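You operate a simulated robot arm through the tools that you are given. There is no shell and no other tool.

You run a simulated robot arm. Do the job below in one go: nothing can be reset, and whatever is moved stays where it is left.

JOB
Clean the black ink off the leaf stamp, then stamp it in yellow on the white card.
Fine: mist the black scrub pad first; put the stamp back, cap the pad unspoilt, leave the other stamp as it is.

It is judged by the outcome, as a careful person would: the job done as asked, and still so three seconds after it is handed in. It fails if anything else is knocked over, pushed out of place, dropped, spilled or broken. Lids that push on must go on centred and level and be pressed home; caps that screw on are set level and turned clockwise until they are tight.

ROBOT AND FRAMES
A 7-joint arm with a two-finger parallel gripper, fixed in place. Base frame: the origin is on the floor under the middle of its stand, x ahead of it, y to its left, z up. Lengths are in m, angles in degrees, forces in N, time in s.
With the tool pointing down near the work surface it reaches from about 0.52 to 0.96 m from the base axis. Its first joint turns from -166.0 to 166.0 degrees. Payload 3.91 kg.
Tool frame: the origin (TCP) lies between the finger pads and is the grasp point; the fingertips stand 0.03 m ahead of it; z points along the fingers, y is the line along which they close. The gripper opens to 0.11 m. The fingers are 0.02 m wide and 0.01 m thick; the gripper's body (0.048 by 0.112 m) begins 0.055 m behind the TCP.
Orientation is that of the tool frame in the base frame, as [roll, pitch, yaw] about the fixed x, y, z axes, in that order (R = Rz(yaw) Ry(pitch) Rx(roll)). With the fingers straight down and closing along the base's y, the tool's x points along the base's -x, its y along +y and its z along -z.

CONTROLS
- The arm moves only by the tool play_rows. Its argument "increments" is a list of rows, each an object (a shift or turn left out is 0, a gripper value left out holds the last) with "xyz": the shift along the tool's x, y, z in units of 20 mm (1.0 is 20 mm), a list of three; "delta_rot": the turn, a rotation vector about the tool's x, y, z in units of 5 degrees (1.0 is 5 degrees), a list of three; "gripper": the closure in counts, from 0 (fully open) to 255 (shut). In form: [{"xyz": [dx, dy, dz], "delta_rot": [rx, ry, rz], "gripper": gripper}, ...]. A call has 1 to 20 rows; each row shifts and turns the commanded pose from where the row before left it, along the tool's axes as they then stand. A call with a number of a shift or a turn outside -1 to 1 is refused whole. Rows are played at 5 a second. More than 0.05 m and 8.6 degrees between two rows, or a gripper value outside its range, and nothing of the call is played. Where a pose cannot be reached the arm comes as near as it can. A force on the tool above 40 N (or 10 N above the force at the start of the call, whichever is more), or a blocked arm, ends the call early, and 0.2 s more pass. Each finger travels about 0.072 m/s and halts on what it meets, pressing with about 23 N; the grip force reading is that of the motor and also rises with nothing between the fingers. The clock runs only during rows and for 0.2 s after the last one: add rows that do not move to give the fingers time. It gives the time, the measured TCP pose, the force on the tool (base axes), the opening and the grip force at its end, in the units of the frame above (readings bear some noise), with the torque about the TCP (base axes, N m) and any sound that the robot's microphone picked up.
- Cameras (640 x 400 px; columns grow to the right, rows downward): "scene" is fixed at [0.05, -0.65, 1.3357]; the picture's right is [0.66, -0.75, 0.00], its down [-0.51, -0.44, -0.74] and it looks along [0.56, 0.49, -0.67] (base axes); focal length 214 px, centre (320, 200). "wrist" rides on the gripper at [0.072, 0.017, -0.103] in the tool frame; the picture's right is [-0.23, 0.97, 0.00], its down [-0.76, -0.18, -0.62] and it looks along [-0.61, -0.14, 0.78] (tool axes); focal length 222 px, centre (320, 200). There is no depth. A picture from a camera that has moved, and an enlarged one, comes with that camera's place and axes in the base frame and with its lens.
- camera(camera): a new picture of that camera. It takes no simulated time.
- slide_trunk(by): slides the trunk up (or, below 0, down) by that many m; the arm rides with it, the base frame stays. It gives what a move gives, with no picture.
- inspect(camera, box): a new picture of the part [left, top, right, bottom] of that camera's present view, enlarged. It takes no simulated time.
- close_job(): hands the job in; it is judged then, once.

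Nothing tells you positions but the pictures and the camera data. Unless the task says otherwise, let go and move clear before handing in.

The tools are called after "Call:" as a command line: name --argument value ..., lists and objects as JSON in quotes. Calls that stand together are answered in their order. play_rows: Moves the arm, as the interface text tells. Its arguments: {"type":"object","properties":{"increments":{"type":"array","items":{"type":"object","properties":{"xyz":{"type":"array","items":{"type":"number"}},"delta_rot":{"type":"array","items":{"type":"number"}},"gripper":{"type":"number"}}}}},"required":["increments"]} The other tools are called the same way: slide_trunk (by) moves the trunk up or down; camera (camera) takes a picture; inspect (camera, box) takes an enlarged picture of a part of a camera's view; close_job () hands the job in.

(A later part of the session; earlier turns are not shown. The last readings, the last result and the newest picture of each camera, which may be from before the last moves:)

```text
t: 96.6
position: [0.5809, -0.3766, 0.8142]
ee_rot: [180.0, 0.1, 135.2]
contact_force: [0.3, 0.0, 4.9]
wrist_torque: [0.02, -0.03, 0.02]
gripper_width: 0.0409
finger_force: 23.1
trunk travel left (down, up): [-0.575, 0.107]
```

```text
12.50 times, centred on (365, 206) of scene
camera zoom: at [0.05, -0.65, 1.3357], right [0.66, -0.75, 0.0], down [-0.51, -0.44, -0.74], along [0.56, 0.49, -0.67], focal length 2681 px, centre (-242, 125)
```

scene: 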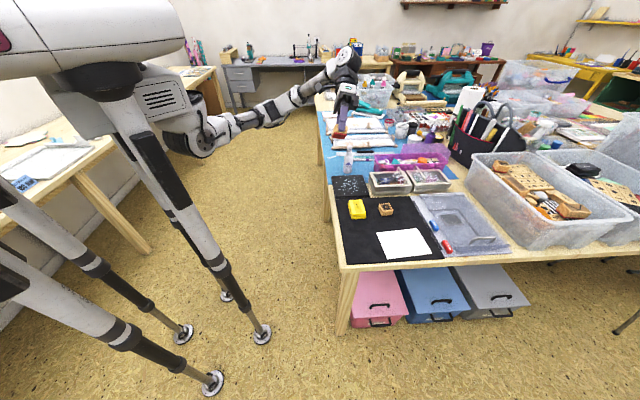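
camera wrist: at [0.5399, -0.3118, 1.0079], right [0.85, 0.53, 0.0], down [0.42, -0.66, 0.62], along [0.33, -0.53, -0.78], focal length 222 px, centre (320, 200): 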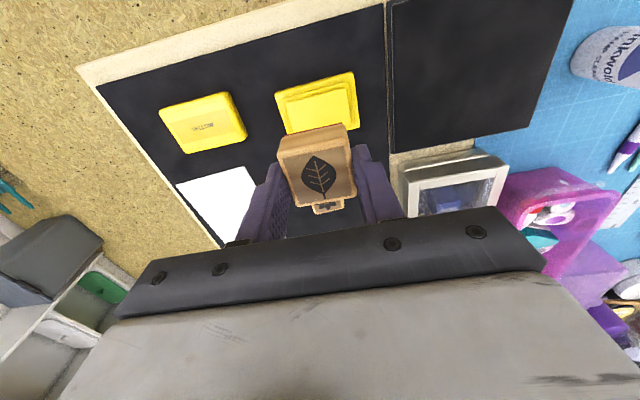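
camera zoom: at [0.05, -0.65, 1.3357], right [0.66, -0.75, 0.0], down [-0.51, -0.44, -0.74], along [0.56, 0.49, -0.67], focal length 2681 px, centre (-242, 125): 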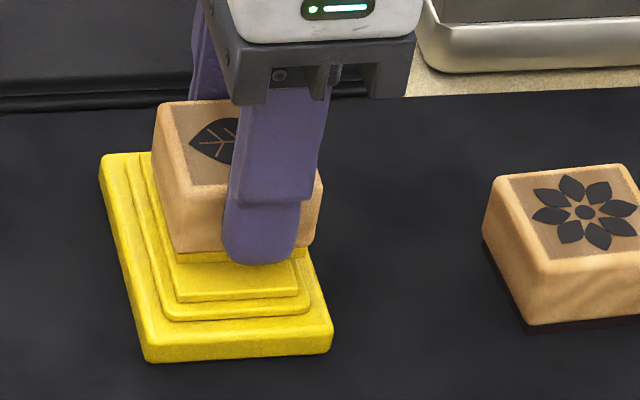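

The rubber edge is now yellow, so it's inked. I'll lift it straight off the felt and check that the pad stayed put.

Call:
play_rows --increments '[{"xyz": [0, 0, -0.15]}, {"xyz": [0, 0, -0.35]}, {"xyz": [0, 0, -1]}, {"xyz": [0, 0, -1]}, {"xyz": [0, 0, -1]}, {"xyz": [0, 0, -1]}, {"xyz": [0, 0, 0]}]'

Call:
inspect --camera "scene" --box '[330, 170, 430, 260]'

Call:
inspect --camera "wrist" --box '[220, 80, 440, 220]'

```text
t: 98.2
position: [0.5803, -0.3769, 0.9038]
ee_rot: [180.0, 0.0, 135.3]
contact_force: [0.9, 0.1, 0.5]
wrist_torque: [-0.01, 0.01, -0.02]
gripper_width: 0.0408
finger_force: 23.0
trunk travel left (down, up): [-0.575, 0.107]
```

```text
4.44 times, centred on (380, 215) of scene
camera zoom: at [0.05, -0.65, 1.3357], right [0.66, -0.75, 0.0], down [-0.51, -0.44, -0.74], along [0.56, 0.49, -0.67], focal length 953 px, centre (53, 133)
```

zoom: 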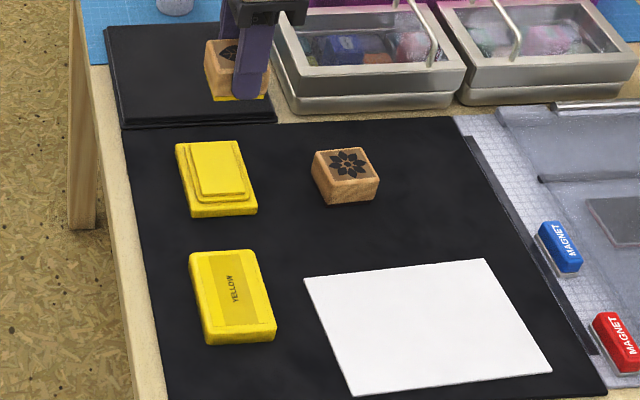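

```text
2.86 times, centred on (330, 150) of wrist
camera zoom: at [0.5412, -0.3137, 1.0064], right [0.85, 0.53, 0.0], down [0.42, -0.66, 0.62], along [0.33, -0.53, -0.78], focal length 635 px, centre (291, 343)
```

zoom: 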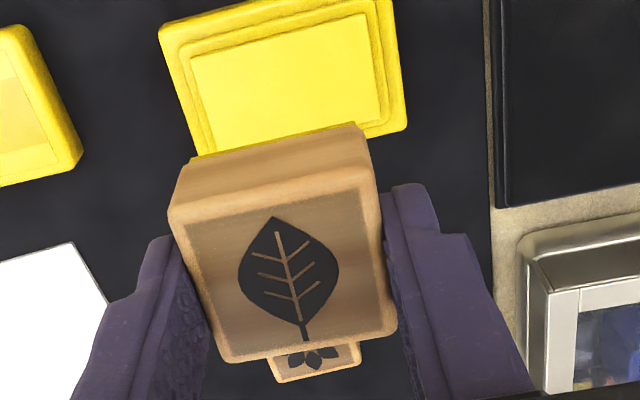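

The felt is still clean yellow and the stamp's face edge is yellow. Next I'll carry it to the card centre near (0.5535, -0.575), turning 3.5° to line up with the card.

Call:
play_rows --increments '[{"xyz": [-0.668, -0.887, 0]}, {"xyz": [-0.668, -0.887, 0]}, {"xyz": [-0.668, -0.887, 0]}, {"xyz": [-0.668, -0.887, 0]}, {"xyz": [-0.668, -0.887, 0]}, {"xyz": [-0.668, -0.887, 0]}, {"xyz": [-0.668, -0.887, 0]}, {"xyz": [-0.668, -0.887, 0]}, {"xyz": [-0.668, -0.887, 0]}, {"delta_rot": [0, 0, -0.7]}, {"xyz": [0, 0, 0]}]'

Call:
camera --camera "wrist"

Call:
inspect --camera "scene" --box '[360, 190, 460, 270]'

```text
t: 100.6
position: [0.5542, -0.5754, 0.904]
ee_rot: [-180.0, -0.1, 138.8]
contact_force: [-0.4, -0.6, -0.7]
wrist_torque: [0.01, 0.02, 0.0]
gripper_width: 0.041
finger_force: 22.8
trunk travel left (down, up): [-0.575, 0.107]
```

```text
taken
camera wrist: at [0.512, -0.5146, 1.0069], right [0.81, 0.58, 0.0], down [0.46, -0.64, 0.62], along [0.36, -0.51, -0.78], focal length 222 px, centre (320, 200)
```

wrist: 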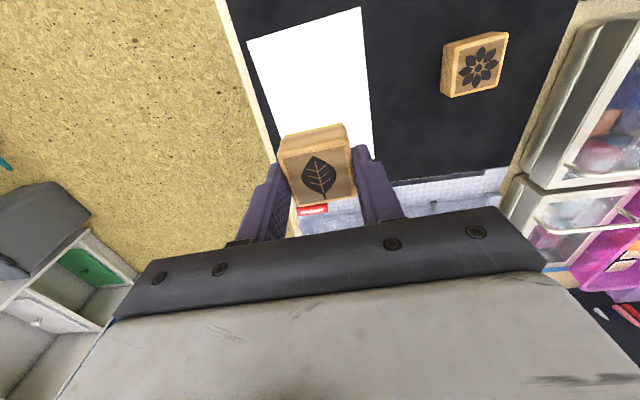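

```text
5.00 times, centred on (410, 230) of scene
camera zoom: at [0.05, -0.65, 1.3357], right [0.66, -0.75, 0.0], down [-0.51, -0.44, -0.74], along [0.56, 0.49, -0.67], focal length 1072 px, centre (-130, 50)
```

zoom: 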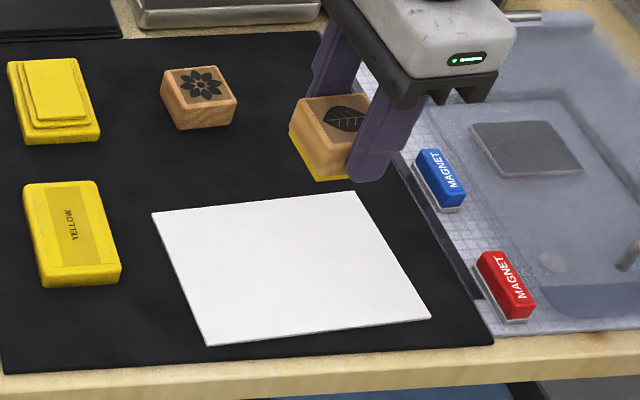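

The stamp is above the card's centre and aligned with its edges. I'll lower it and press straight down.

Call:
play_rows --increments '[{"xyz": [0, 0, 1]}, {"xyz": [0, 0, 1]}, {"xyz": [0, 0, 1]}, {"xyz": [0, 0, 1]}, {"xyz": [0, 0, 0.7]}, {"xyz": [0, 0, 0.35]}, {"xyz": [0, 0, 0.1]}, {"xyz": [0, 0, 0]}]'

Call:
inspect --camera "scene" --box '[380, 215, 430, 255]'

```text
t: 102.4
position: [0.5555, -0.5745, 0.7992]
ee_rot: [180.0, 0.0, 138.8]
contact_force: [-1.1, -0.5, -0.6]
wrist_torque: [-0.03, -0.02, -0.03]
gripper_width: 0.0408
finger_force: 22.6
trunk travel left (down, up): [-0.575, 0.107]
```

```text
10.00 times, centred on (405, 235) of scene
camera zoom: at [0.05, -0.65, 1.3357], right [0.66, -0.75, 0.0], down [-0.51, -0.44, -0.74], along [0.56, 0.49, -0.67], focal length 2145 px, centre (-530, -150)
```

zoom: 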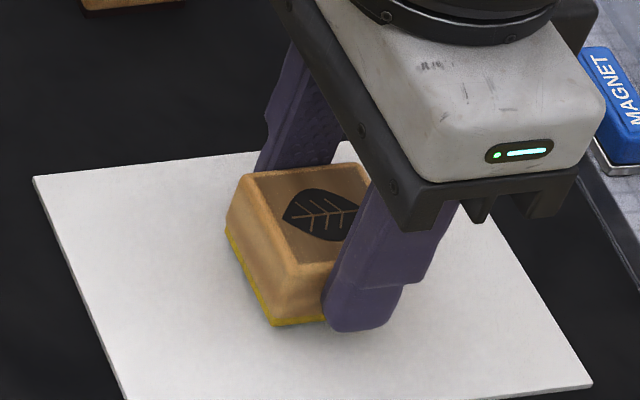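

Call:
play_rows --increments '[{"xyz": [0, 0, 0.05]}, {"xyz": [0, 0, 0.05]}, {"xyz": [0, 0, 0.05]}, {"xyz": [0, 0, 0]}]'

```text
t: 103.4
position: [0.5546, -0.5735, 0.797]
ee_rot: [-180.0, -0.1, 138.7]
contact_force: [-0.1, 0.1, -0.3]
wrist_torque: [0.01, -0.01, -0.01]
gripper_width: 0.0411
finger_force: 22.8
trunk travel left (down, up): [-0.575, 0.107]
```

Call:
play_rows --increments '[{"xyz": [0, 0, 0.05]}, {"xyz": [0, 0, 0.05]}, {"xyz": [0, 0, 0.05]}, {"xyz": [0, 0, 0]}]'

```text
t: 104.4
position: [0.554, -0.5756, 0.7961]
ee_rot: [180.0, 0.2, 138.7]
contact_force: [0.8, 0.1, 13.9]
wrist_torque: [0.07, 0.0, 0.02]
gripper_width: 0.041
finger_force: 22.9
trunk travel left (down, up): [-0.575, 0.107]
```

The stamp is pressed on the card at 14 N. I'll add a touch more pressure, hold, then lift straight up.

Call:
play_rows --increments '[{"xyz": [0, 0, 0.04]}, {"xyz": [0, 0, 0]}, {"xyz": [0, 0, 0]}]'

Call:
play_rows --increments '[{"xyz": [0, 0, -0.15]}, {"xyz": [0, 0, -0.25]}, {"xyz": [0, 0, -0.6]}, {"xyz": [0, 0, -1]}, {"xyz": [0, 0, -1]}, {"xyz": [0, 0, -1]}, {"xyz": [0, 0, -1]}, {"xyz": [0, 0, -1]}, {"xyz": [0, 0, 0]}]'

Call:
inspect --camera "scene" --box '[360, 200, 460, 270]'

Call:
camera --camera "wrist"

```text
t: 105.2
position: [0.5531, -0.5735, 0.795]
ee_rot: [-179.9, 0.2, 138.8]
contact_force: [0.8, -1.3, 23.6]
wrist_torque: [-0.03, 0.01, -0.02]
gripper_width: 0.0408
finger_force: 22.7
trunk travel left (down, up): [-0.575, 0.107]
```

```text
t: 107.2
position: [0.5528, -0.575, 0.9129]
ee_rot: [-180.0, 0.0, 138.8]
contact_force: [0.5, 0.2, 0.2]
wrist_torque: [0.0, 0.01, 0.01]
gripper_width: 0.0412
finger_force: 23.0
trunk travel left (down, up): [-0.575, 0.107]
```

```text
5.71 times, centred on (410, 235) of scene
camera zoom: at [0.05, -0.65, 1.3357], right [0.66, -0.75, 0.0], down [-0.51, -0.44, -0.74], along [0.56, 0.49, -0.67], focal length 1226 px, centre (-194, 0)
```

zoom: 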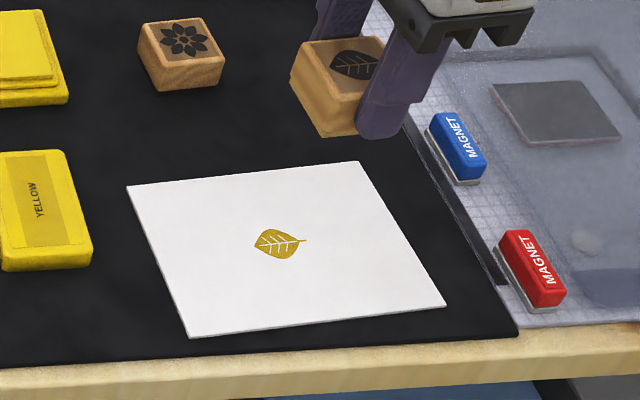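

```text
taken
camera wrist: at [0.5112, -0.5152, 1.017], right [0.81, 0.58, 0.0], down [0.46, -0.64, 0.62], along [0.36, -0.51, -0.78], focal length 222 px, centre (320, 200)
```

wrist: 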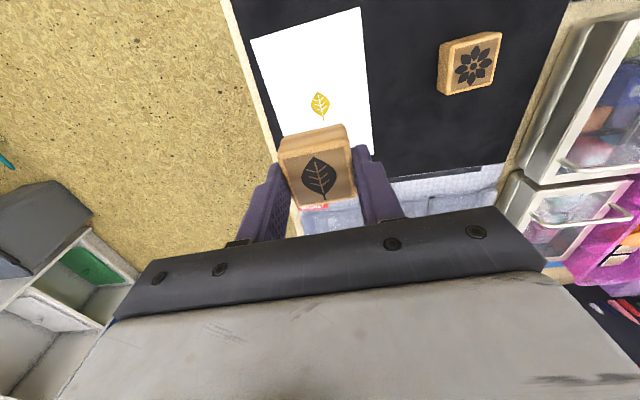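

A leaf print is on the card. I'll take a closer look at its colour and quality.

Call:
inspect --camera "scene" --box '[395, 232, 415, 248]'

Call:
inspect --camera "wrist" --box '[290, 80, 350, 130]'

```text
16.00 times, centred on (405, 240) of scene
camera zoom: at [0.05, -0.65, 1.3357], right [0.66, -0.75, 0.0], down [-0.51, -0.44, -0.74], along [0.56, 0.49, -0.67], focal length 3432 px, centre (-1040, -440)
```

zoom: 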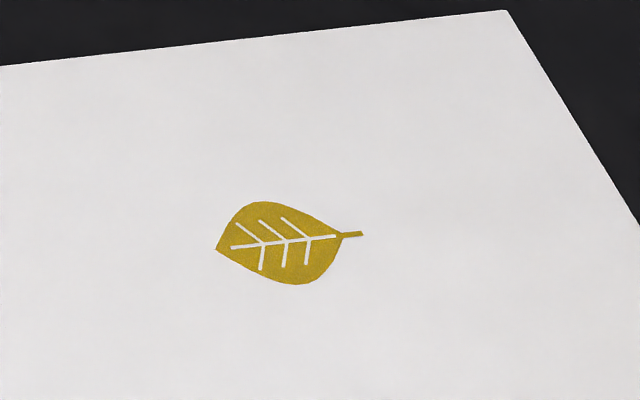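

```text
8.00 times, centred on (320, 105) of wrist
camera zoom: at [0.5112, -0.5152, 1.017], right [0.81, 0.58, 0.0], down [0.46, -0.64, 0.62], along [0.36, -0.51, -0.78], focal length 1777 px, centre (320, 960)
```

zoom: 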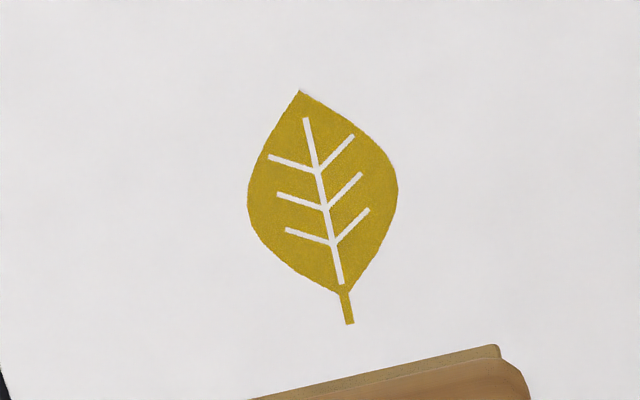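

The print is crisp and yellow-gold. I'll check the felt for any discolouration before going on.

Call:
inspect --camera "scene" --box '[345, 195, 375, 219]'

Call:
inspect --camera "scene" --box '[398, 200, 438, 232]'

```text
16.00 times, centred on (360, 207) of scene
camera zoom: at [0.05, -0.65, 1.3357], right [0.66, -0.75, 0.0], down [-0.51, -0.44, -0.74], along [0.56, 0.49, -0.67], focal length 3432 px, centre (-320, 88)
```

zoom: 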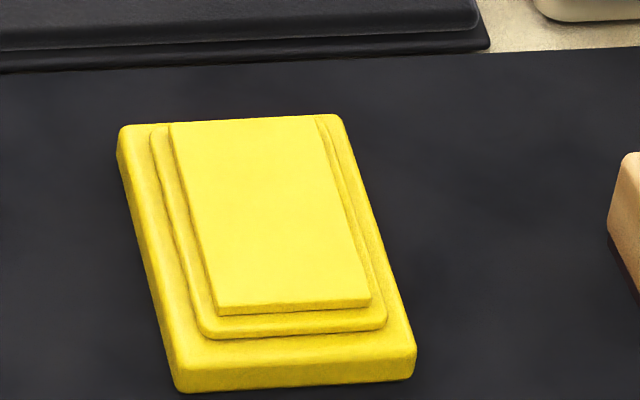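

```text
12.50 times, centred on (418, 216) of scene
camera zoom: at [0.05, -0.65, 1.3357], right [0.66, -0.75, 0.0], down [-0.51, -0.44, -0.74], along [0.56, 0.49, -0.67], focal length 2681 px, centre (-905, 0)
```

zoom: 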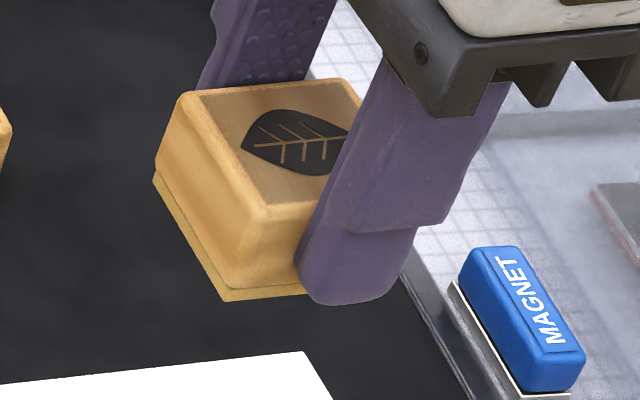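

The felt is spotless and the print is good. I'll return the stamp to its original place and angle.

Call:
play_rows --increments '[{"delta_rot": [0, 0, 0.93]}, {"xyz": [-0.4075, 0.959, 0]}, {"xyz": [-0.4075, 0.959, 0]}, {"xyz": [-0.4075, 0.959, 0]}, {"xyz": [-0.4075, 0.959, 0]}, {"xyz": [-0.4075, 0.959, 0]}, {"xyz": [-0.4075, 0.959, 0]}, {"xyz": [-0.4075, 0.959, 0]}, {"xyz": [-0.4075, 0.959, 0]}, {"xyz": [0, 0, 0]}]'

Call:
camera --camera "wrist"

```text
t: 109.4
position: [0.7096, -0.5146, 0.9131]
ee_rot: [180.0, 0.0, 134.3]
contact_force: [-0.3, 0.2, -0.3]
wrist_torque: [-0.01, 0.01, 0.02]
gripper_width: 0.0407
finger_force: 23.0
trunk travel left (down, up): [-0.575, 0.107]
```

```text
taken
camera wrist: at [0.6723, -0.4505, 1.0166], right [0.86, 0.52, 0.0], down [0.4, -0.67, 0.62], along [0.32, -0.53, -0.78], focal length 222 px, centre (320, 200)
```

wrist: 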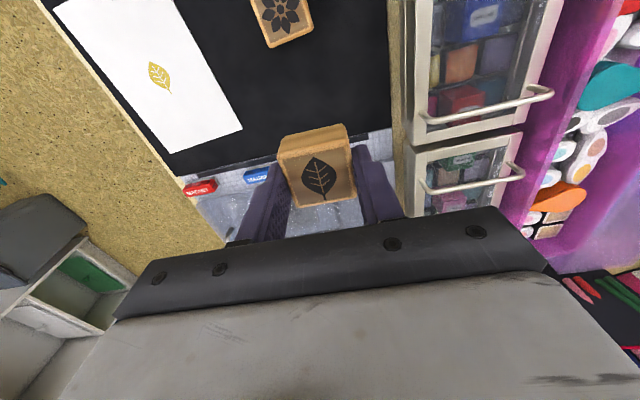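

Call:
play_rows --increments '[{"xyz": [0.03, -0.05, 0.7]}, {"xyz": [0, 0, 1]}, {"xyz": [0, 0, 1]}, {"xyz": [0, 0, 1]}, {"xyz": [0, 0, 1]}, {"xyz": [0, 0, 0.6]}, {"xyz": [0, 0, 0.3]}, {"xyz": [0, 0, 0.1]}, {"xyz": [0, 0, 0]}]'

Call:
play_rows --increments '[{"xyz": [0, 0, 0.05]}, {"xyz": [0, 0, 0.05]}, {"xyz": [0, 0, 0.05]}, {"xyz": [0, 0, 0]}]'

```text
t: 111.4
position: [0.7088, -0.5134, 0.8]
ee_rot: [-180.0, 0.0, 134.3]
contact_force: [-0.2, 0.3, 0.0]
wrist_torque: [0.0, 0.02, -0.02]
gripper_width: 0.0407
finger_force: 23.0
trunk travel left (down, up): [-0.575, 0.107]
```

```text
t: 112.4
position: [0.7089, -0.5145, 0.7966]
ee_rot: [-180.0, -0.1, 134.2]
contact_force: [1.1, -1.2, -0.9]
wrist_torque: [0.01, 0.04, -0.02]
gripper_width: 0.0409
finger_force: 23.2
trunk travel left (down, up): [-0.575, 0.107]
```

Call:
play_rows --increments '[{"xyz": [0, 0, 0.05]}, {"xyz": [0, 0, 0.05]}, {"xyz": [0, 0, 0.05]}, {"xyz": [0, 0, 0]}]'

```text
t: 113.4
position: [0.7094, -0.5163, 0.7945]
ee_rot: [-180.0, 0.0, 134.2]
contact_force: [0.1, 0.7, 0.7]
wrist_torque: [0.03, 0.0, 0.0]
gripper_width: 0.041
finger_force: 23.1
trunk travel left (down, up): [-0.575, 0.107]
```

Call:
play_rows --increments '[{"xyz": [0, 0, 0.05]}, {"xyz": [0, 0, 0.03]}, {"xyz": [0, 0, 0]}]'

```text
t: 114.2
position: [0.7088, -0.5139, 0.7943]
ee_rot: [-180.0, 0.1, 134.2]
contact_force: [2.4, -2.1, 9.0]
wrist_torque: [0.01, -0.04, 0.01]
gripper_width: 0.0411
finger_force: 23.3
trunk travel left (down, up): [-0.575, 0.107]
```

The stamp is down with 9 N of contact. I'll relieve slightly, release and rise.

Call:
play_rows --increments '[{"xyz": [0, 0, -0.05]}, {"xyz": [0, 0, 0], "gripper": 93}, {"xyz": [0, 0, 0]}, {"xyz": [0, 0, 0]}, {"xyz": [0, 0, -0.5]}, {"xyz": [0, 0, -1]}, {"xyz": [0, 0, -1]}, {"xyz": [0, 0, -1]}, {"xyz": [0, 0, -1]}, {"xyz": [0, 0, -1]}, {"xyz": [0, 0, -1]}, {"xyz": [0, 0, 0]}]'

Call:
inspect --camera "wrist" --box '[264, 80, 380, 160]'

Call:
inspect --camera "scene" --box '[330, 170, 450, 270]'

```text
t: 116.8
position: [0.7082, -0.5139, 0.9227]
ee_rot: [-180.0, 0.0, 134.2]
contact_force: [-0.5, 1.4, 0.3]
wrist_torque: [0.01, 0.02, 0.03]
gripper_width: 0.0702
finger_force: 0.0
trunk travel left (down, up): [-0.575, 0.107]
```

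```text
5.00 times, centred on (322, 120) of wrist
camera zoom: at [0.6706, -0.4508, 1.026], right [0.86, 0.52, 0.0], down [0.4, -0.67, 0.62], along [0.32, -0.53, -0.78], focal length 1111 px, centre (310, 600)
```

zoom: 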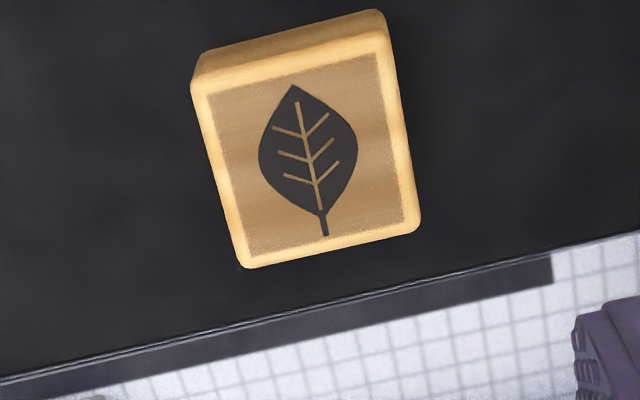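

```text
4.00 times, centred on (390, 220) of scene
camera zoom: at [0.05, -0.65, 1.3357], right [0.66, -0.75, 0.0], down [-0.51, -0.44, -0.74], along [0.56, 0.49, -0.67], focal length 858 px, centre (40, 120)
```

zoom: 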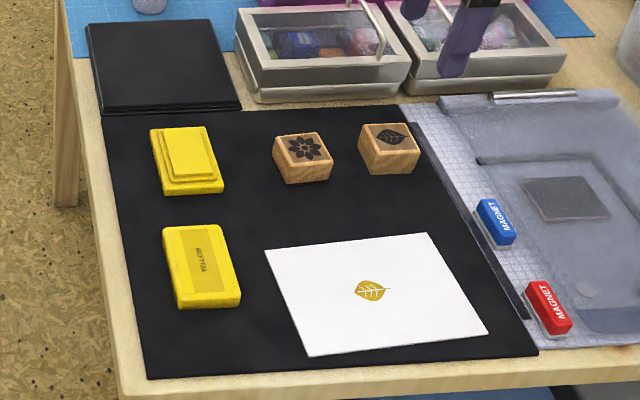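

Stamp is back in place next to the untouched flower stamp. Next is the lid: I'll move above it with the gripper fully open.

Call:
play_rows --increments '[{"xyz": [0.922, -0.557, 0], "gripper": 0}, {"xyz": [0.922, -0.557, 0]}, {"xyz": [0.922, -0.557, 0]}, {"xyz": [0.922, -0.557, 0]}, {"xyz": [0.922, -0.557, 0]}, {"xyz": [0.922, -0.557, 0]}, {"xyz": [0.922, -0.557, 0]}, {"xyz": [0.922, -0.557, 0]}, {"xyz": [0.922, -0.557, 0]}, {"xyz": [0.922, -0.557, 0]}, {"xyz": [0.922, -0.557, 0]}, {"delta_rot": [0, 0, -0.22]}, {"xyz": [0, 0, 0]}]'

Call:
inspect --camera "wrist" --box '[250, 60, 390, 160]'

Call:
inspect --camera "wrist" --box '[380, 40, 500, 140]'

```text
t: 119.6
position: [0.4802, -0.4553, 0.9234]
ee_rot: [179.9, -0.1, 135.4]
contact_force: [0.5, 0.3, 0.1]
wrist_torque: [0.01, -0.02, 0.01]
gripper_width: 0.11
finger_force: 0.0
trunk travel left (down, up): [-0.575, 0.107]
```

```text
4.00 times, centred on (320, 110) of wrist
camera zoom: at [0.4405, -0.3916, 1.0263], right [0.85, 0.53, 0.0], down [0.42, -0.66, 0.62], along [0.33, -0.53, -0.78], focal length 888 px, centre (320, 560)
```

zoom: 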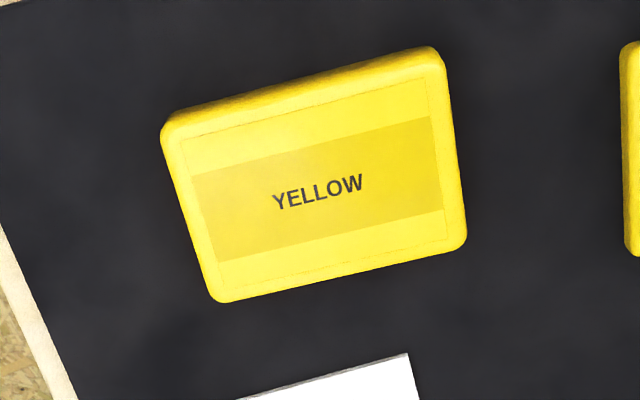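

```text
4.00 times, centred on (440, 90) of wrist
camera zoom: at [0.4405, -0.3916, 1.0263], right [0.85, 0.53, 0.0], down [0.42, -0.66, 0.62], along [0.33, -0.53, -0.78], focal length 888 px, centre (-160, 640)
```

zoom: 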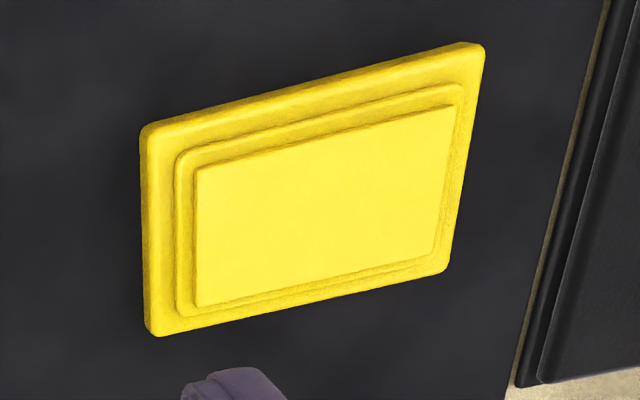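

The lid is at about (0.479, -0.453) and square to the fingers, and the base hasn't moved. I'll descend around the lid to about 3–4 mm above the mat.

Call:
play_rows --increments '[{"xyz": [0.08, 0.02, 0.5]}, {"xyz": [0, 0, 1]}, {"xyz": [0, 0, 1]}, {"xyz": [0, 0, 1]}, {"xyz": [0, 0, 1]}, {"xyz": [0, 0, 1]}, {"xyz": [0, 0, 0.8]}, {"xyz": [0, 0, 0.35]}, {"xyz": [0, 0, 0]}]'

Call:
inspect --camera "wrist" --box '[200, 70, 440, 230]'

Call:
inspect --camera "scene" --box '[345, 215, 385, 250]'

```text
t: 121.6
position: [0.4786, -0.4528, 0.79]
ee_rot: [179.9, 0.1, 135.3]
contact_force: [0.3, 0.0, -0.6]
wrist_torque: [-0.03, -0.02, 0.0]
gripper_width: 0.11
finger_force: 0.0
trunk travel left (down, up): [-0.575, 0.107]
```

```text
2.50 times, centred on (320, 150) of wrist
camera zoom: at [0.4405, -0.3904, 0.8931], right [0.85, 0.53, 0.0], down [0.42, -0.66, 0.62], along [0.33, -0.53, -0.78], focal length 555 px, centre (320, 325)
```

zoom: 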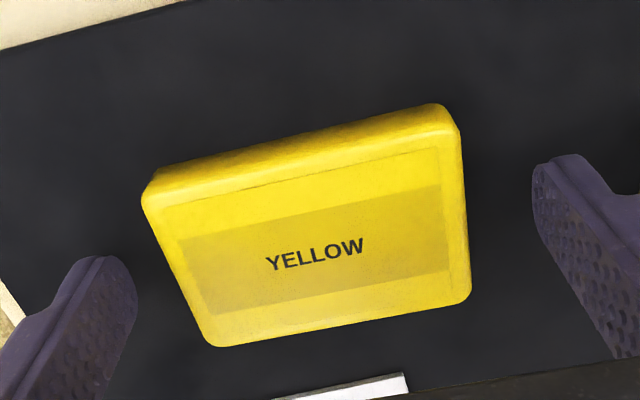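

```text
11.43 times, centred on (365, 232) of scene
camera zoom: at [0.05, -0.65, 1.3357], right [0.66, -0.75, 0.0], down [-0.51, -0.44, -0.74], along [0.56, 0.49, -0.67], focal length 2451 px, centre (-194, -171)
```

zoom: 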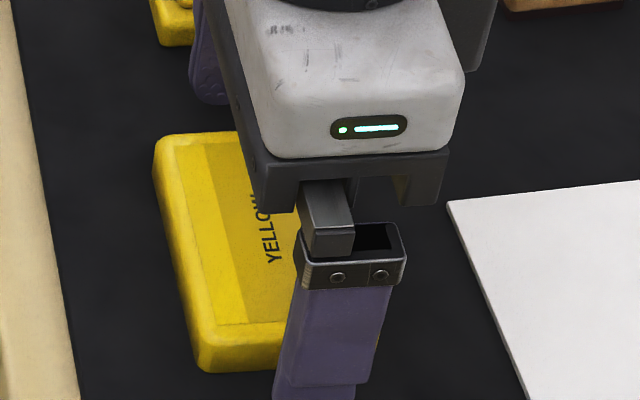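

The lid is positioned between the fingers just as it was when I put it down. I'll close and lift.

Call:
play_rows --increments '[{"xyz": [0, 0, 0], "gripper": 255}, {"xyz": [0, 0, 0]}, {"xyz": [0, 0, 0]}, {"xyz": [0, 0, 0]}, {"xyz": [0, 0, -0.4]}, {"xyz": [0, 0, -1]}, {"xyz": [0, 0, -1]}, {"xyz": [0, 0, -1]}, {"xyz": [0, 0, -1]}, {"xyz": [0, 0, 0]}]'

Call:
inspect --camera "wrist" --box '[200, 70, 440, 230]'

```text
t: 123.8
position: [0.4805, -0.4536, 0.8768]
ee_rot: [-180.0, 0.1, 135.3]
contact_force: [-0.2, 0.5, -0.8]
wrist_torque: [0.0, 0.0, 0.0]
gripper_width: 0.0772
finger_force: 23.0
trunk travel left (down, up): [-0.575, 0.107]
```

```text
2.50 times, centred on (320, 150) of wrist
camera zoom: at [0.4405, -0.3902, 0.9815], right [0.85, 0.53, 0.0], down [0.42, -0.66, 0.62], along [0.33, -0.53, -0.78], focal length 555 px, centre (320, 325)
```

zoom: 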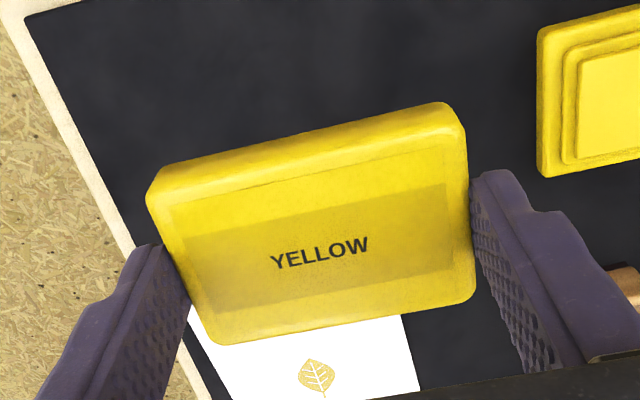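

The lid is held level. I'll carry it back over the base.

Call:
play_rows --increments '[{"xyz": [-0.102, 0.895, 0]}, {"xyz": [-0.102, 0.895, 0]}, {"xyz": [-0.102, 0.895, 0]}, {"xyz": [-0.102, 0.895, 0]}, {"xyz": [-0.102, 0.895, 0]}, {"xyz": [-0.102, 0.895, 0]}, {"xyz": [-0.102, 0.895, 0]}, {"xyz": [0, 0, 0]}]'

Call:
play_rows --increments '[{"xyz": [0, 0, 0.8]}, {"xyz": [0, 0, 0.8]}, {"xyz": [0, 0, 0.6]}, {"xyz": [0, 0, 0]}]'

Call:
inspect --camera "wrist" --box '[200, 60, 440, 220]'

Call:
inspect --camera "scene" --box '[340, 185, 385, 221]'

```text
t: 125.6
position: [0.5769, -0.3738, 0.878]
ee_rot: [-179.9, 0.0, 135.3]
contact_force: [0.1, -0.2, -0.8]
wrist_torque: [0.0, -0.01, -0.01]
gripper_width: 0.0769
finger_force: 22.9
trunk travel left (down, up): [-0.575, 0.107]
```

```text
t: 126.6
position: [0.5771, -0.3736, 0.8349]
ee_rot: [180.0, 0.0, 135.3]
contact_force: [0.7, -0.3, -0.4]
wrist_torque: [0.0, 0.02, -0.03]
gripper_width: 0.0769
finger_force: 23.3
trunk travel left (down, up): [-0.575, 0.107]
```

```text
2.50 times, centred on (320, 140) of wrist
camera zoom: at [0.5384, -0.3111, 0.9374], right [0.85, 0.53, 0.0], down [0.42, -0.66, 0.62], along [0.33, -0.53, -0.78], focal length 555 px, centre (320, 350)
```

zoom: 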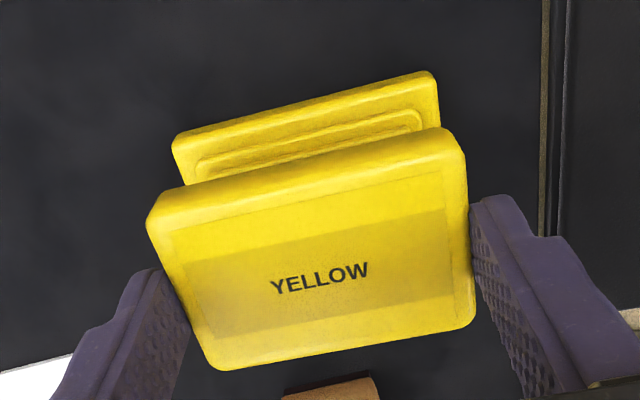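

```text
11.11 times, centred on (362, 203) of scene
camera zoom: at [0.05, -0.65, 1.3357], right [0.66, -0.75, 0.0], down [-0.51, -0.44, -0.74], along [0.56, 0.49, -0.67], focal length 2383 px, centre (-152, 167)
```

zoom: 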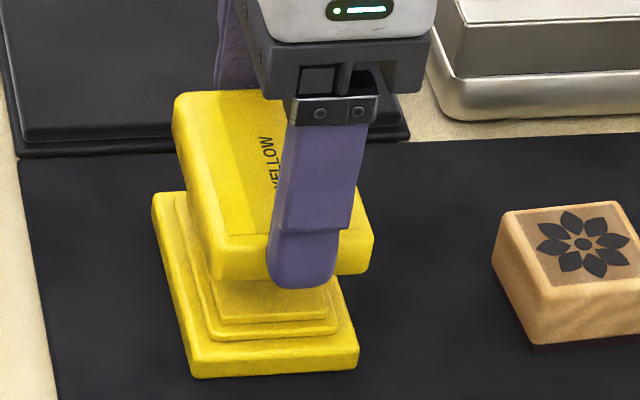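

Lid and base agree to about a millimetre in both views. I'll lower it over the base, slowly at the end.

Call:
play_rows --increments '[{"xyz": [0, 0, 0.5]}, {"xyz": [0, 0, 0.5]}, {"xyz": [0, 0, 0.3]}, {"xyz": [0, 0, 0.1]}, {"xyz": [0, 0, 0]}]'

Call:
inspect --camera "wrist" --box '[200, 60, 440, 220]'

Call:
inspect --camera "scene" --box '[345, 193, 381, 221]'

```text
t: 127.8
position: [0.5773, -0.3738, 0.8073]
ee_rot: [-180.0, 0.0, 135.3]
contact_force: [0.3, -0.1, 0.2]
wrist_torque: [-0.02, -0.03, -0.06]
gripper_width: 0.0769
finger_force: 22.7
trunk travel left (down, up): [-0.575, 0.107]
```

```text
2.50 times, centred on (320, 140) of wrist
camera zoom: at [0.5383, -0.3111, 0.9096], right [0.85, 0.53, 0.0], down [0.42, -0.66, 0.62], along [0.33, -0.53, -0.78], focal length 555 px, centre (320, 350)
```

zoom: 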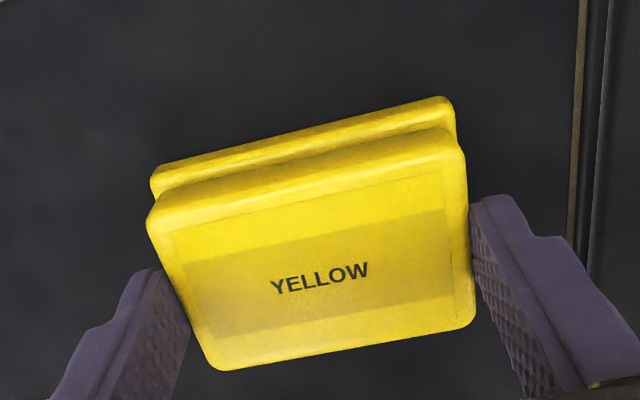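

```text
14.29 times, centred on (363, 207) of scene
camera zoom: at [0.05, -0.65, 1.3357], right [0.66, -0.75, 0.0], down [-0.51, -0.44, -0.74], along [0.56, 0.49, -0.67], focal length 3064 px, centre (-294, 100)
```

zoom: 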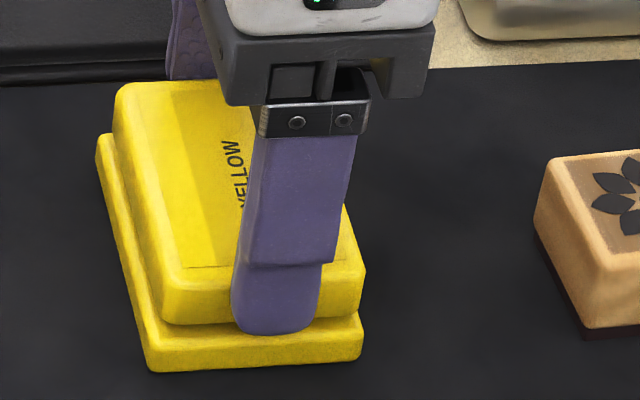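

It's well lined up. I'll continue in 1 mm steps.

Call:
play_rows --increments '[{"xyz": [0, 0, 0.05]}, {"xyz": [0, 0, 0.05]}, {"xyz": [0, 0, 0.05]}, {"xyz": [0, 0, 0]}]'

```text
t: 128.8
position: [0.5771, -0.3736, 0.8038]
ee_rot: [-179.9, 0.0, 135.3]
contact_force: [0.2, 0.8, 0.1]
wrist_torque: [-0.03, 0.03, 0.0]
gripper_width: 0.077
finger_force: 23.0
trunk travel left (down, up): [-0.575, 0.107]
```

Call:
play_rows --increments '[{"xyz": [0, 0, 0.05]}, {"xyz": [0, 0, 0.05]}, {"xyz": [0, 0, 0]}]'

```text
t: 129.6
position: [0.5774, -0.374, 0.8023]
ee_rot: [180.0, 0.0, 135.3]
contact_force: [0.5, 0.7, 4.1]
wrist_torque: [-0.05, 0.15, 0.0]
gripper_width: 0.0769
finger_force: 22.6
trunk travel left (down, up): [-0.575, 0.107]
```

Contact has started. I'll press a little more to see whether it goes home.

Call:
play_rows --increments '[{"xyz": [0, 0, 0.05]}, {"xyz": [0, 0, 0.05]}, {"xyz": [0, 0, 0]}]'

Call:
inspect --camera "scene" --box '[345, 193, 381, 221]'

Call:
inspect --camera "wrist" --box '[200, 60, 440, 220]'

```text
t: 130.4
position: [0.5771, -0.3737, 0.8012]
ee_rot: [-179.9, 0.2, 135.4]
contact_force: [1.1, -0.9, 21.8]
wrist_torque: [0.03, 0.2, 0.0]
gripper_width: 0.0769
finger_force: 23.2
trunk travel left (down, up): [-0.575, 0.107]
```

```text
14.29 times, centred on (363, 207) of scene
camera zoom: at [0.05, -0.65, 1.3357], right [0.66, -0.75, 0.0], down [-0.51, -0.44, -0.74], along [0.56, 0.49, -0.67], focal length 3064 px, centre (-294, 100)
```

zoom: 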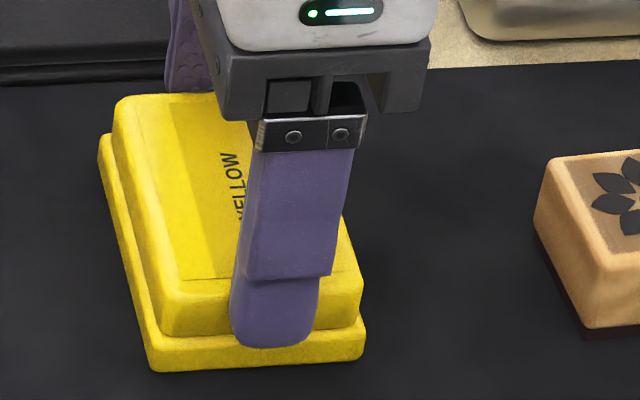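

```text
2.50 times, centred on (320, 140) of wrist
camera zoom: at [0.5381, -0.3108, 0.9046], right [0.85, 0.53, 0.0], down [0.41, -0.66, 0.63], along [0.33, -0.53, -0.78], focal length 555 px, centre (320, 350)
```

zoom: 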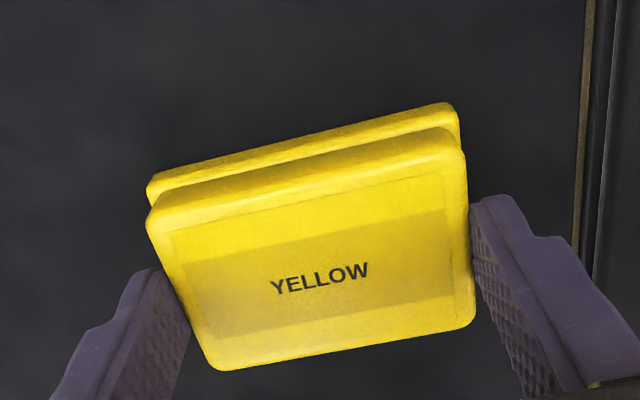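

No snap yet at 22 N, though the lid looks seated and level. I'll press a bit harder while it's guided by the grip.

Call:
play_rows --increments '[{"xyz": [0, 0, 0.04]}, {"xyz": [0, 0, 0.03]}, {"xyz": [0, 0, 0]}]'

```text
t: 131.2
position: [0.5767, -0.3726, 0.8001]
ee_rot: [180.0, 0.1, 135.4]
contact_force: [3.4, -1.3, 28.8]
wrist_torque: [-0.05, -0.12, -0.01]
gripper_width: 0.0767
finger_force: 22.9
trunk travel left (down, up): [-0.575, 0.107]
```

29 N and still no click. I'll let go, close the fingers, and press on the middle of the lid from above.

Call:
play_rows --increments '[{"xyz": [0, 0, -0.12]}, {"xyz": [0, 0, 0], "gripper": 0}, {"xyz": [0, 0, 0]}, {"xyz": [0, 0, 0]}, {"xyz": [0, 0, -0.5]}, {"xyz": [0, 0, -1]}, {"xyz": [0, 0, -1]}, {"xyz": [0, 0, -0.5]}, {"xyz": [0, 0, 0]}]'

Call:
inspect --camera "wrist" --box '[220, 60, 420, 200]'

Call:
inspect --camera "scene" --box '[345, 193, 381, 221]'

```text
t: 133.2
position: [0.5785, -0.3746, 0.8602]
ee_rot: [180.0, 0.0, 135.3]
contact_force: [-0.8, 0.3, -0.5]
wrist_torque: [-0.01, 0.01, -0.02]
gripper_width: 0.11
finger_force: 0.1
trunk travel left (down, up): [-0.575, 0.107]
heard: snap
```

```text
2.86 times, centred on (320, 130) of wrist
camera zoom: at [0.5391, -0.3112, 0.9637], right [0.85, 0.53, 0.0], down [0.42, -0.66, 0.62], along [0.33, -0.53, -0.78], focal length 635 px, centre (320, 400)
```

zoom: 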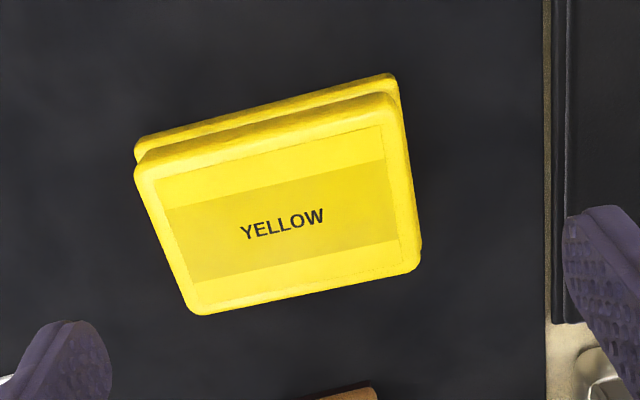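

```text
14.29 times, centred on (363, 207) of scene
camera zoom: at [0.05, -0.65, 1.3357], right [0.66, -0.75, 0.0], down [-0.51, -0.44, -0.74], along [0.56, 0.49, -0.67], focal length 3064 px, centre (-294, 100)
```

zoom: 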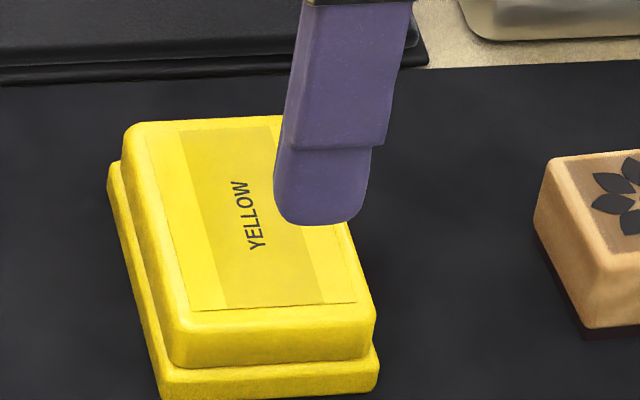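

A snap was heard as I let go, and the whole pad seems to have shifted about 9 mm towards the near side. I'll look closely before doing anything else.

Call:
inspect --camera "scene" --box '[348, 198, 376, 222]'

Call:
camera --camera "wrist"

Call:
inspect --camera "scene" --box '[330, 170, 450, 270]'

```text
16.00 times, centred on (362, 210) of scene
camera zoom: at [0.05, -0.65, 1.3357], right [0.66, -0.75, 0.0], down [-0.51, -0.44, -0.74], along [0.56, 0.49, -0.67], focal length 3432 px, centre (-352, 40)
```

zoom: 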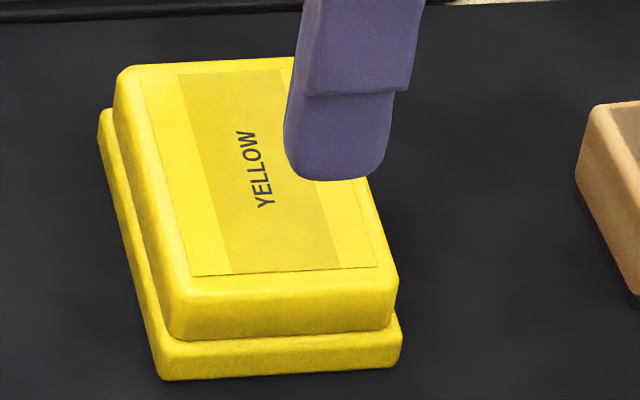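

```text
taken
camera wrist: at [0.5391, -0.3112, 0.9637], right [0.85, 0.53, 0.0], down [0.42, -0.66, 0.62], along [0.33, -0.53, -0.78], focal length 222 px, centre (320, 200)
```

wrist: 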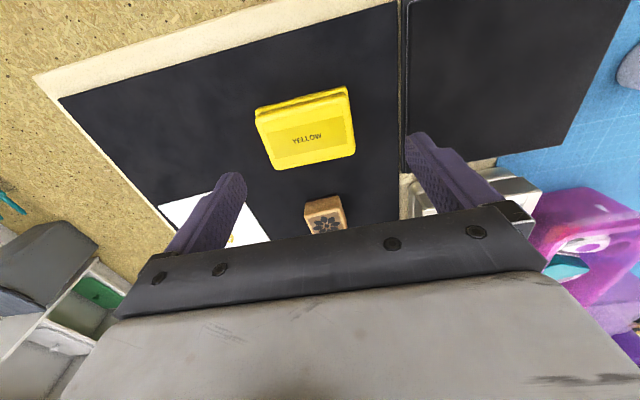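

```text
4.00 times, centred on (390, 220) of scene
camera zoom: at [0.05, -0.65, 1.3357], right [0.66, -0.75, 0.0], down [-0.51, -0.44, -0.74], along [0.56, 0.49, -0.67], focal length 858 px, centre (40, 120)
```

zoom: 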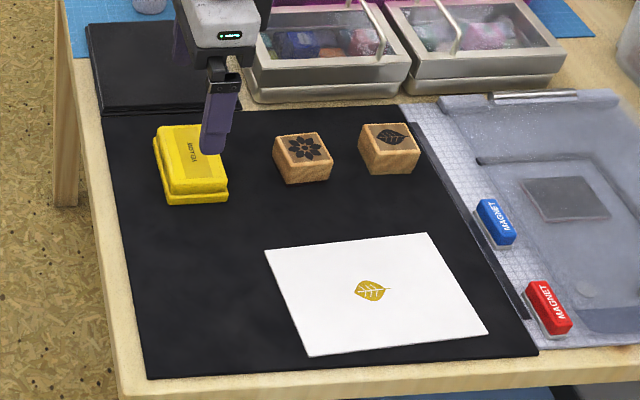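

The lid looks level and seated on its base. To be sure it's home, I'll close the fingers, centre them over the lid and press on the middle.

Call:
play_rows --increments '[{"xyz": [0.125, -0.48, 0], "gripper": 255}, {"xyz": [0, 0, 0]}, {"xyz": [0, 0, 0]}, {"xyz": [0, 0, 0]}, {"xyz": [0, 0, 0.7]}, {"xyz": [0, 0, 0.7]}, {"xyz": [0, 0, 0.5]}, {"xyz": [0, 0, 0]}]'

Call:
inspect --camera "scene" --box '[345, 190, 381, 222]'

Call:
inspect --camera "wrist" --box '[220, 60, 420, 200]'

```text
t: 135.0
position: [0.5689, -0.3791, 0.823]
ee_rot: [-180.0, 0.0, 135.3]
contact_force: [-0.3, 1.2, 0.0]
wrist_torque: [0.02, 0.01, 0.0]
gripper_width: 0.0
finger_force: 22.8
trunk travel left (down, up): [-0.575, 0.107]
```

```text
12.50 times, centred on (363, 206) of scene
camera zoom: at [0.05, -0.65, 1.3357], right [0.66, -0.75, 0.0], down [-0.51, -0.44, -0.74], along [0.56, 0.49, -0.67], focal length 2681 px, centre (-218, 125)
```

zoom: 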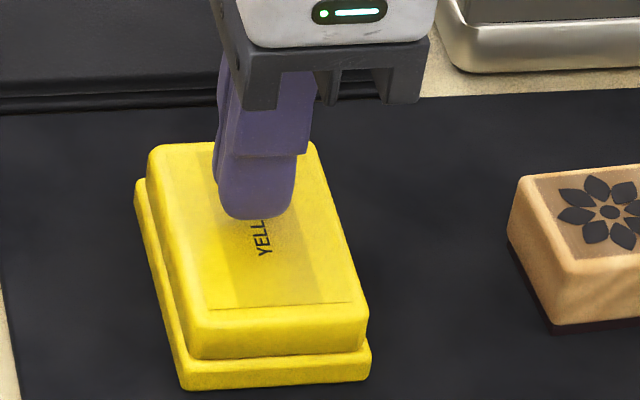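

```text
2.86 times, centred on (320, 130) of wrist
camera zoom: at [0.5297, -0.3161, 0.9251], right [0.85, 0.53, 0.0], down [0.42, -0.66, 0.62], along [0.33, -0.53, -0.78], focal length 635 px, centre (320, 400)
```

zoom: 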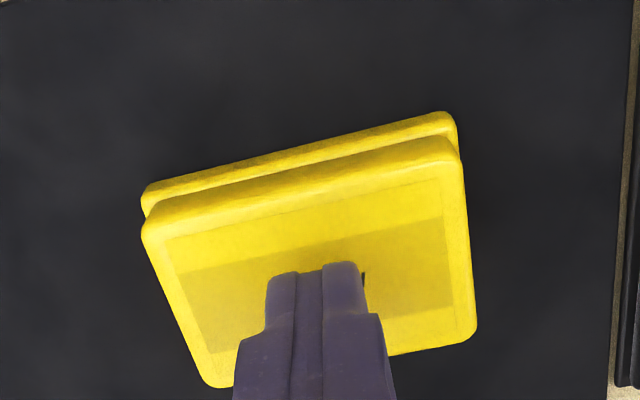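

The fingertips are centred over the lid. I'll press down in small steps.

Call:
play_rows --increments '[{"xyz": [0, 0, 0.15]}, {"xyz": [0, 0, 0.1]}, {"xyz": [0, 0, 0.1]}, {"xyz": [0, 0, 0.05]}, {"xyz": [0, 0, 0]}]'

```text
t: 136.2
position: [0.5686, -0.3788, 0.8139]
ee_rot: [-180.0, 0.0, 135.3]
contact_force: [0.3, 0.3, 0.2]
wrist_torque: [-0.01, 0.02, -0.01]
gripper_width: 0.0002
finger_force: 23.3
trunk travel left (down, up): [-0.575, 0.107]
```

Call:
play_rows --increments '[{"xyz": [0, 0, 0.05]}, {"xyz": [0, 0, 0.05]}, {"xyz": [0, 0, 0.05]}, {"xyz": [0, 0, 0]}]'

```text
t: 137.2
position: [0.57, -0.3788, 0.8111]
ee_rot: [-180.0, 0.2, 135.3]
contact_force: [0.9, 0.5, 7.1]
wrist_torque: [0.02, -0.02, 0.01]
gripper_width: 0.0
finger_force: 23.2
trunk travel left (down, up): [-0.575, 0.107]
```

Contact is at lid-top z ≈ 0.7815. I'll increase the pressure towards 30 N or more.

Call:
play_rows --increments '[{"xyz": [0, 0, 0.05]}, {"xyz": [0, 0, 0.05]}, {"xyz": [0, 0, 0]}]'

Call:
play_rows --increments '[{"xyz": [0, 0, 0.05]}, {"xyz": [0, 0, 0]}, {"xyz": [0, 0, 0]}]'

```text
t: 138.0
position: [0.5694, -0.3794, 0.8114]
ee_rot: [-179.9, 0.2, 135.4]
contact_force: [2.9, 1.3, 24.7]
wrist_torque: [0.07, -0.04, -0.02]
gripper_width: 0.0
finger_force: 23.4
trunk travel left (down, up): [-0.575, 0.107]
```

```text
t: 138.8
position: [0.568, -0.3795, 0.8122]
ee_rot: [179.9, 0.2, 135.4]
contact_force: [6.5, 1.1, 36.6]
wrist_torque: [0.08, -0.16, 0.01]
gripper_width: 0.0
finger_force: 22.6
trunk travel left (down, up): [-0.575, 0.107]
```

The lid didn't budge under 37 N, so it is home. I'll rise clear and inspect the whole work area.

Call:
play_rows --increments '[{"xyz": [0, 0, -0.3]}, {"xyz": [0, 0, -0.7]}, {"xyz": [0, 0, -1]}, {"xyz": [0, 0, -1]}, {"xyz": [0, 0, -1]}, {"xyz": [0, 0, -1]}, {"xyz": [0, 0, -1]}, {"xyz": [0, 0, -1]}, {"xyz": [0, 0, 0]}]'

Call:
inspect --camera "scene" --box '[348, 198, 376, 222]'

Call:
inspect --camera "wrist" --box '[220, 20, 420, 160]'

Call:
inspect --camera "scene" --box '[320, 140, 480, 270]'

```text
t: 140.8
position: [0.5694, -0.3793, 0.947]
ee_rot: [-180.0, -0.1, 135.3]
contact_force: [-0.4, 0.1, 0.0]
wrist_torque: [0.02, 0.0, 0.02]
gripper_width: 0.0
finger_force: 22.9
trunk travel left (down, up): [-0.575, 0.107]
```

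```text
16.00 times, centred on (362, 210) of scene
camera zoom: at [0.05, -0.65, 1.3357], right [0.66, -0.75, 0.0], down [-0.51, -0.44, -0.74], along [0.56, 0.49, -0.67], focal length 3432 px, centre (-352, 40)
```

zoom: 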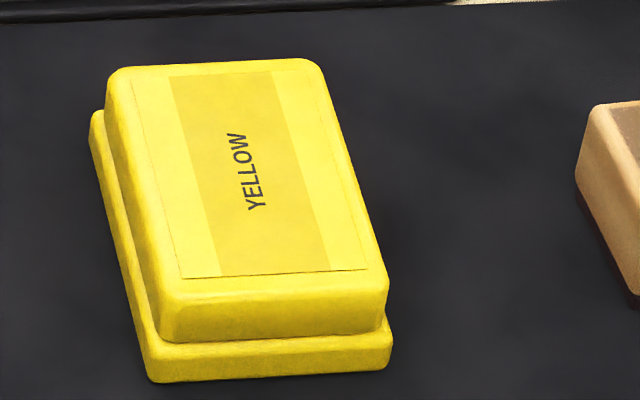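

```text
2.86 times, centred on (320, 90) of wrist
camera zoom: at [0.5302, -0.3162, 1.0514], right [0.85, 0.53, 0.0], down [0.42, -0.66, 0.62], along [0.33, -0.53, -0.78], focal length 635 px, centre (320, 514)
```

zoom: 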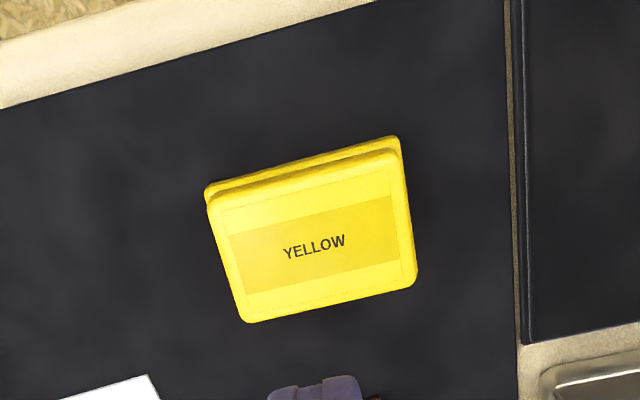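

```text
3.08 times, centred on (400, 205) of scene
camera zoom: at [0.05, -0.65, 1.3357], right [0.66, -0.75, 0.0], down [-0.51, -0.44, -0.74], along [0.56, 0.49, -0.67], focal length 660 px, centre (74, 185)
```

zoom: 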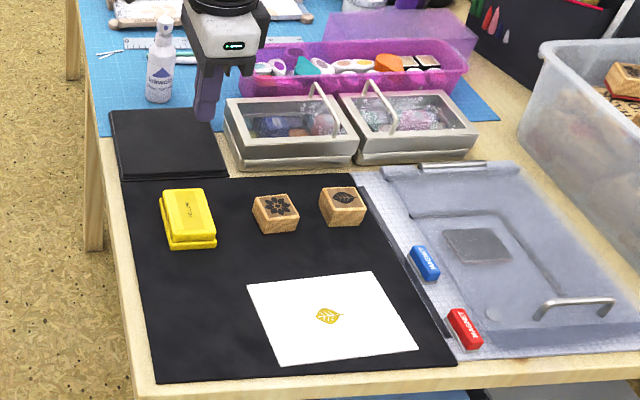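

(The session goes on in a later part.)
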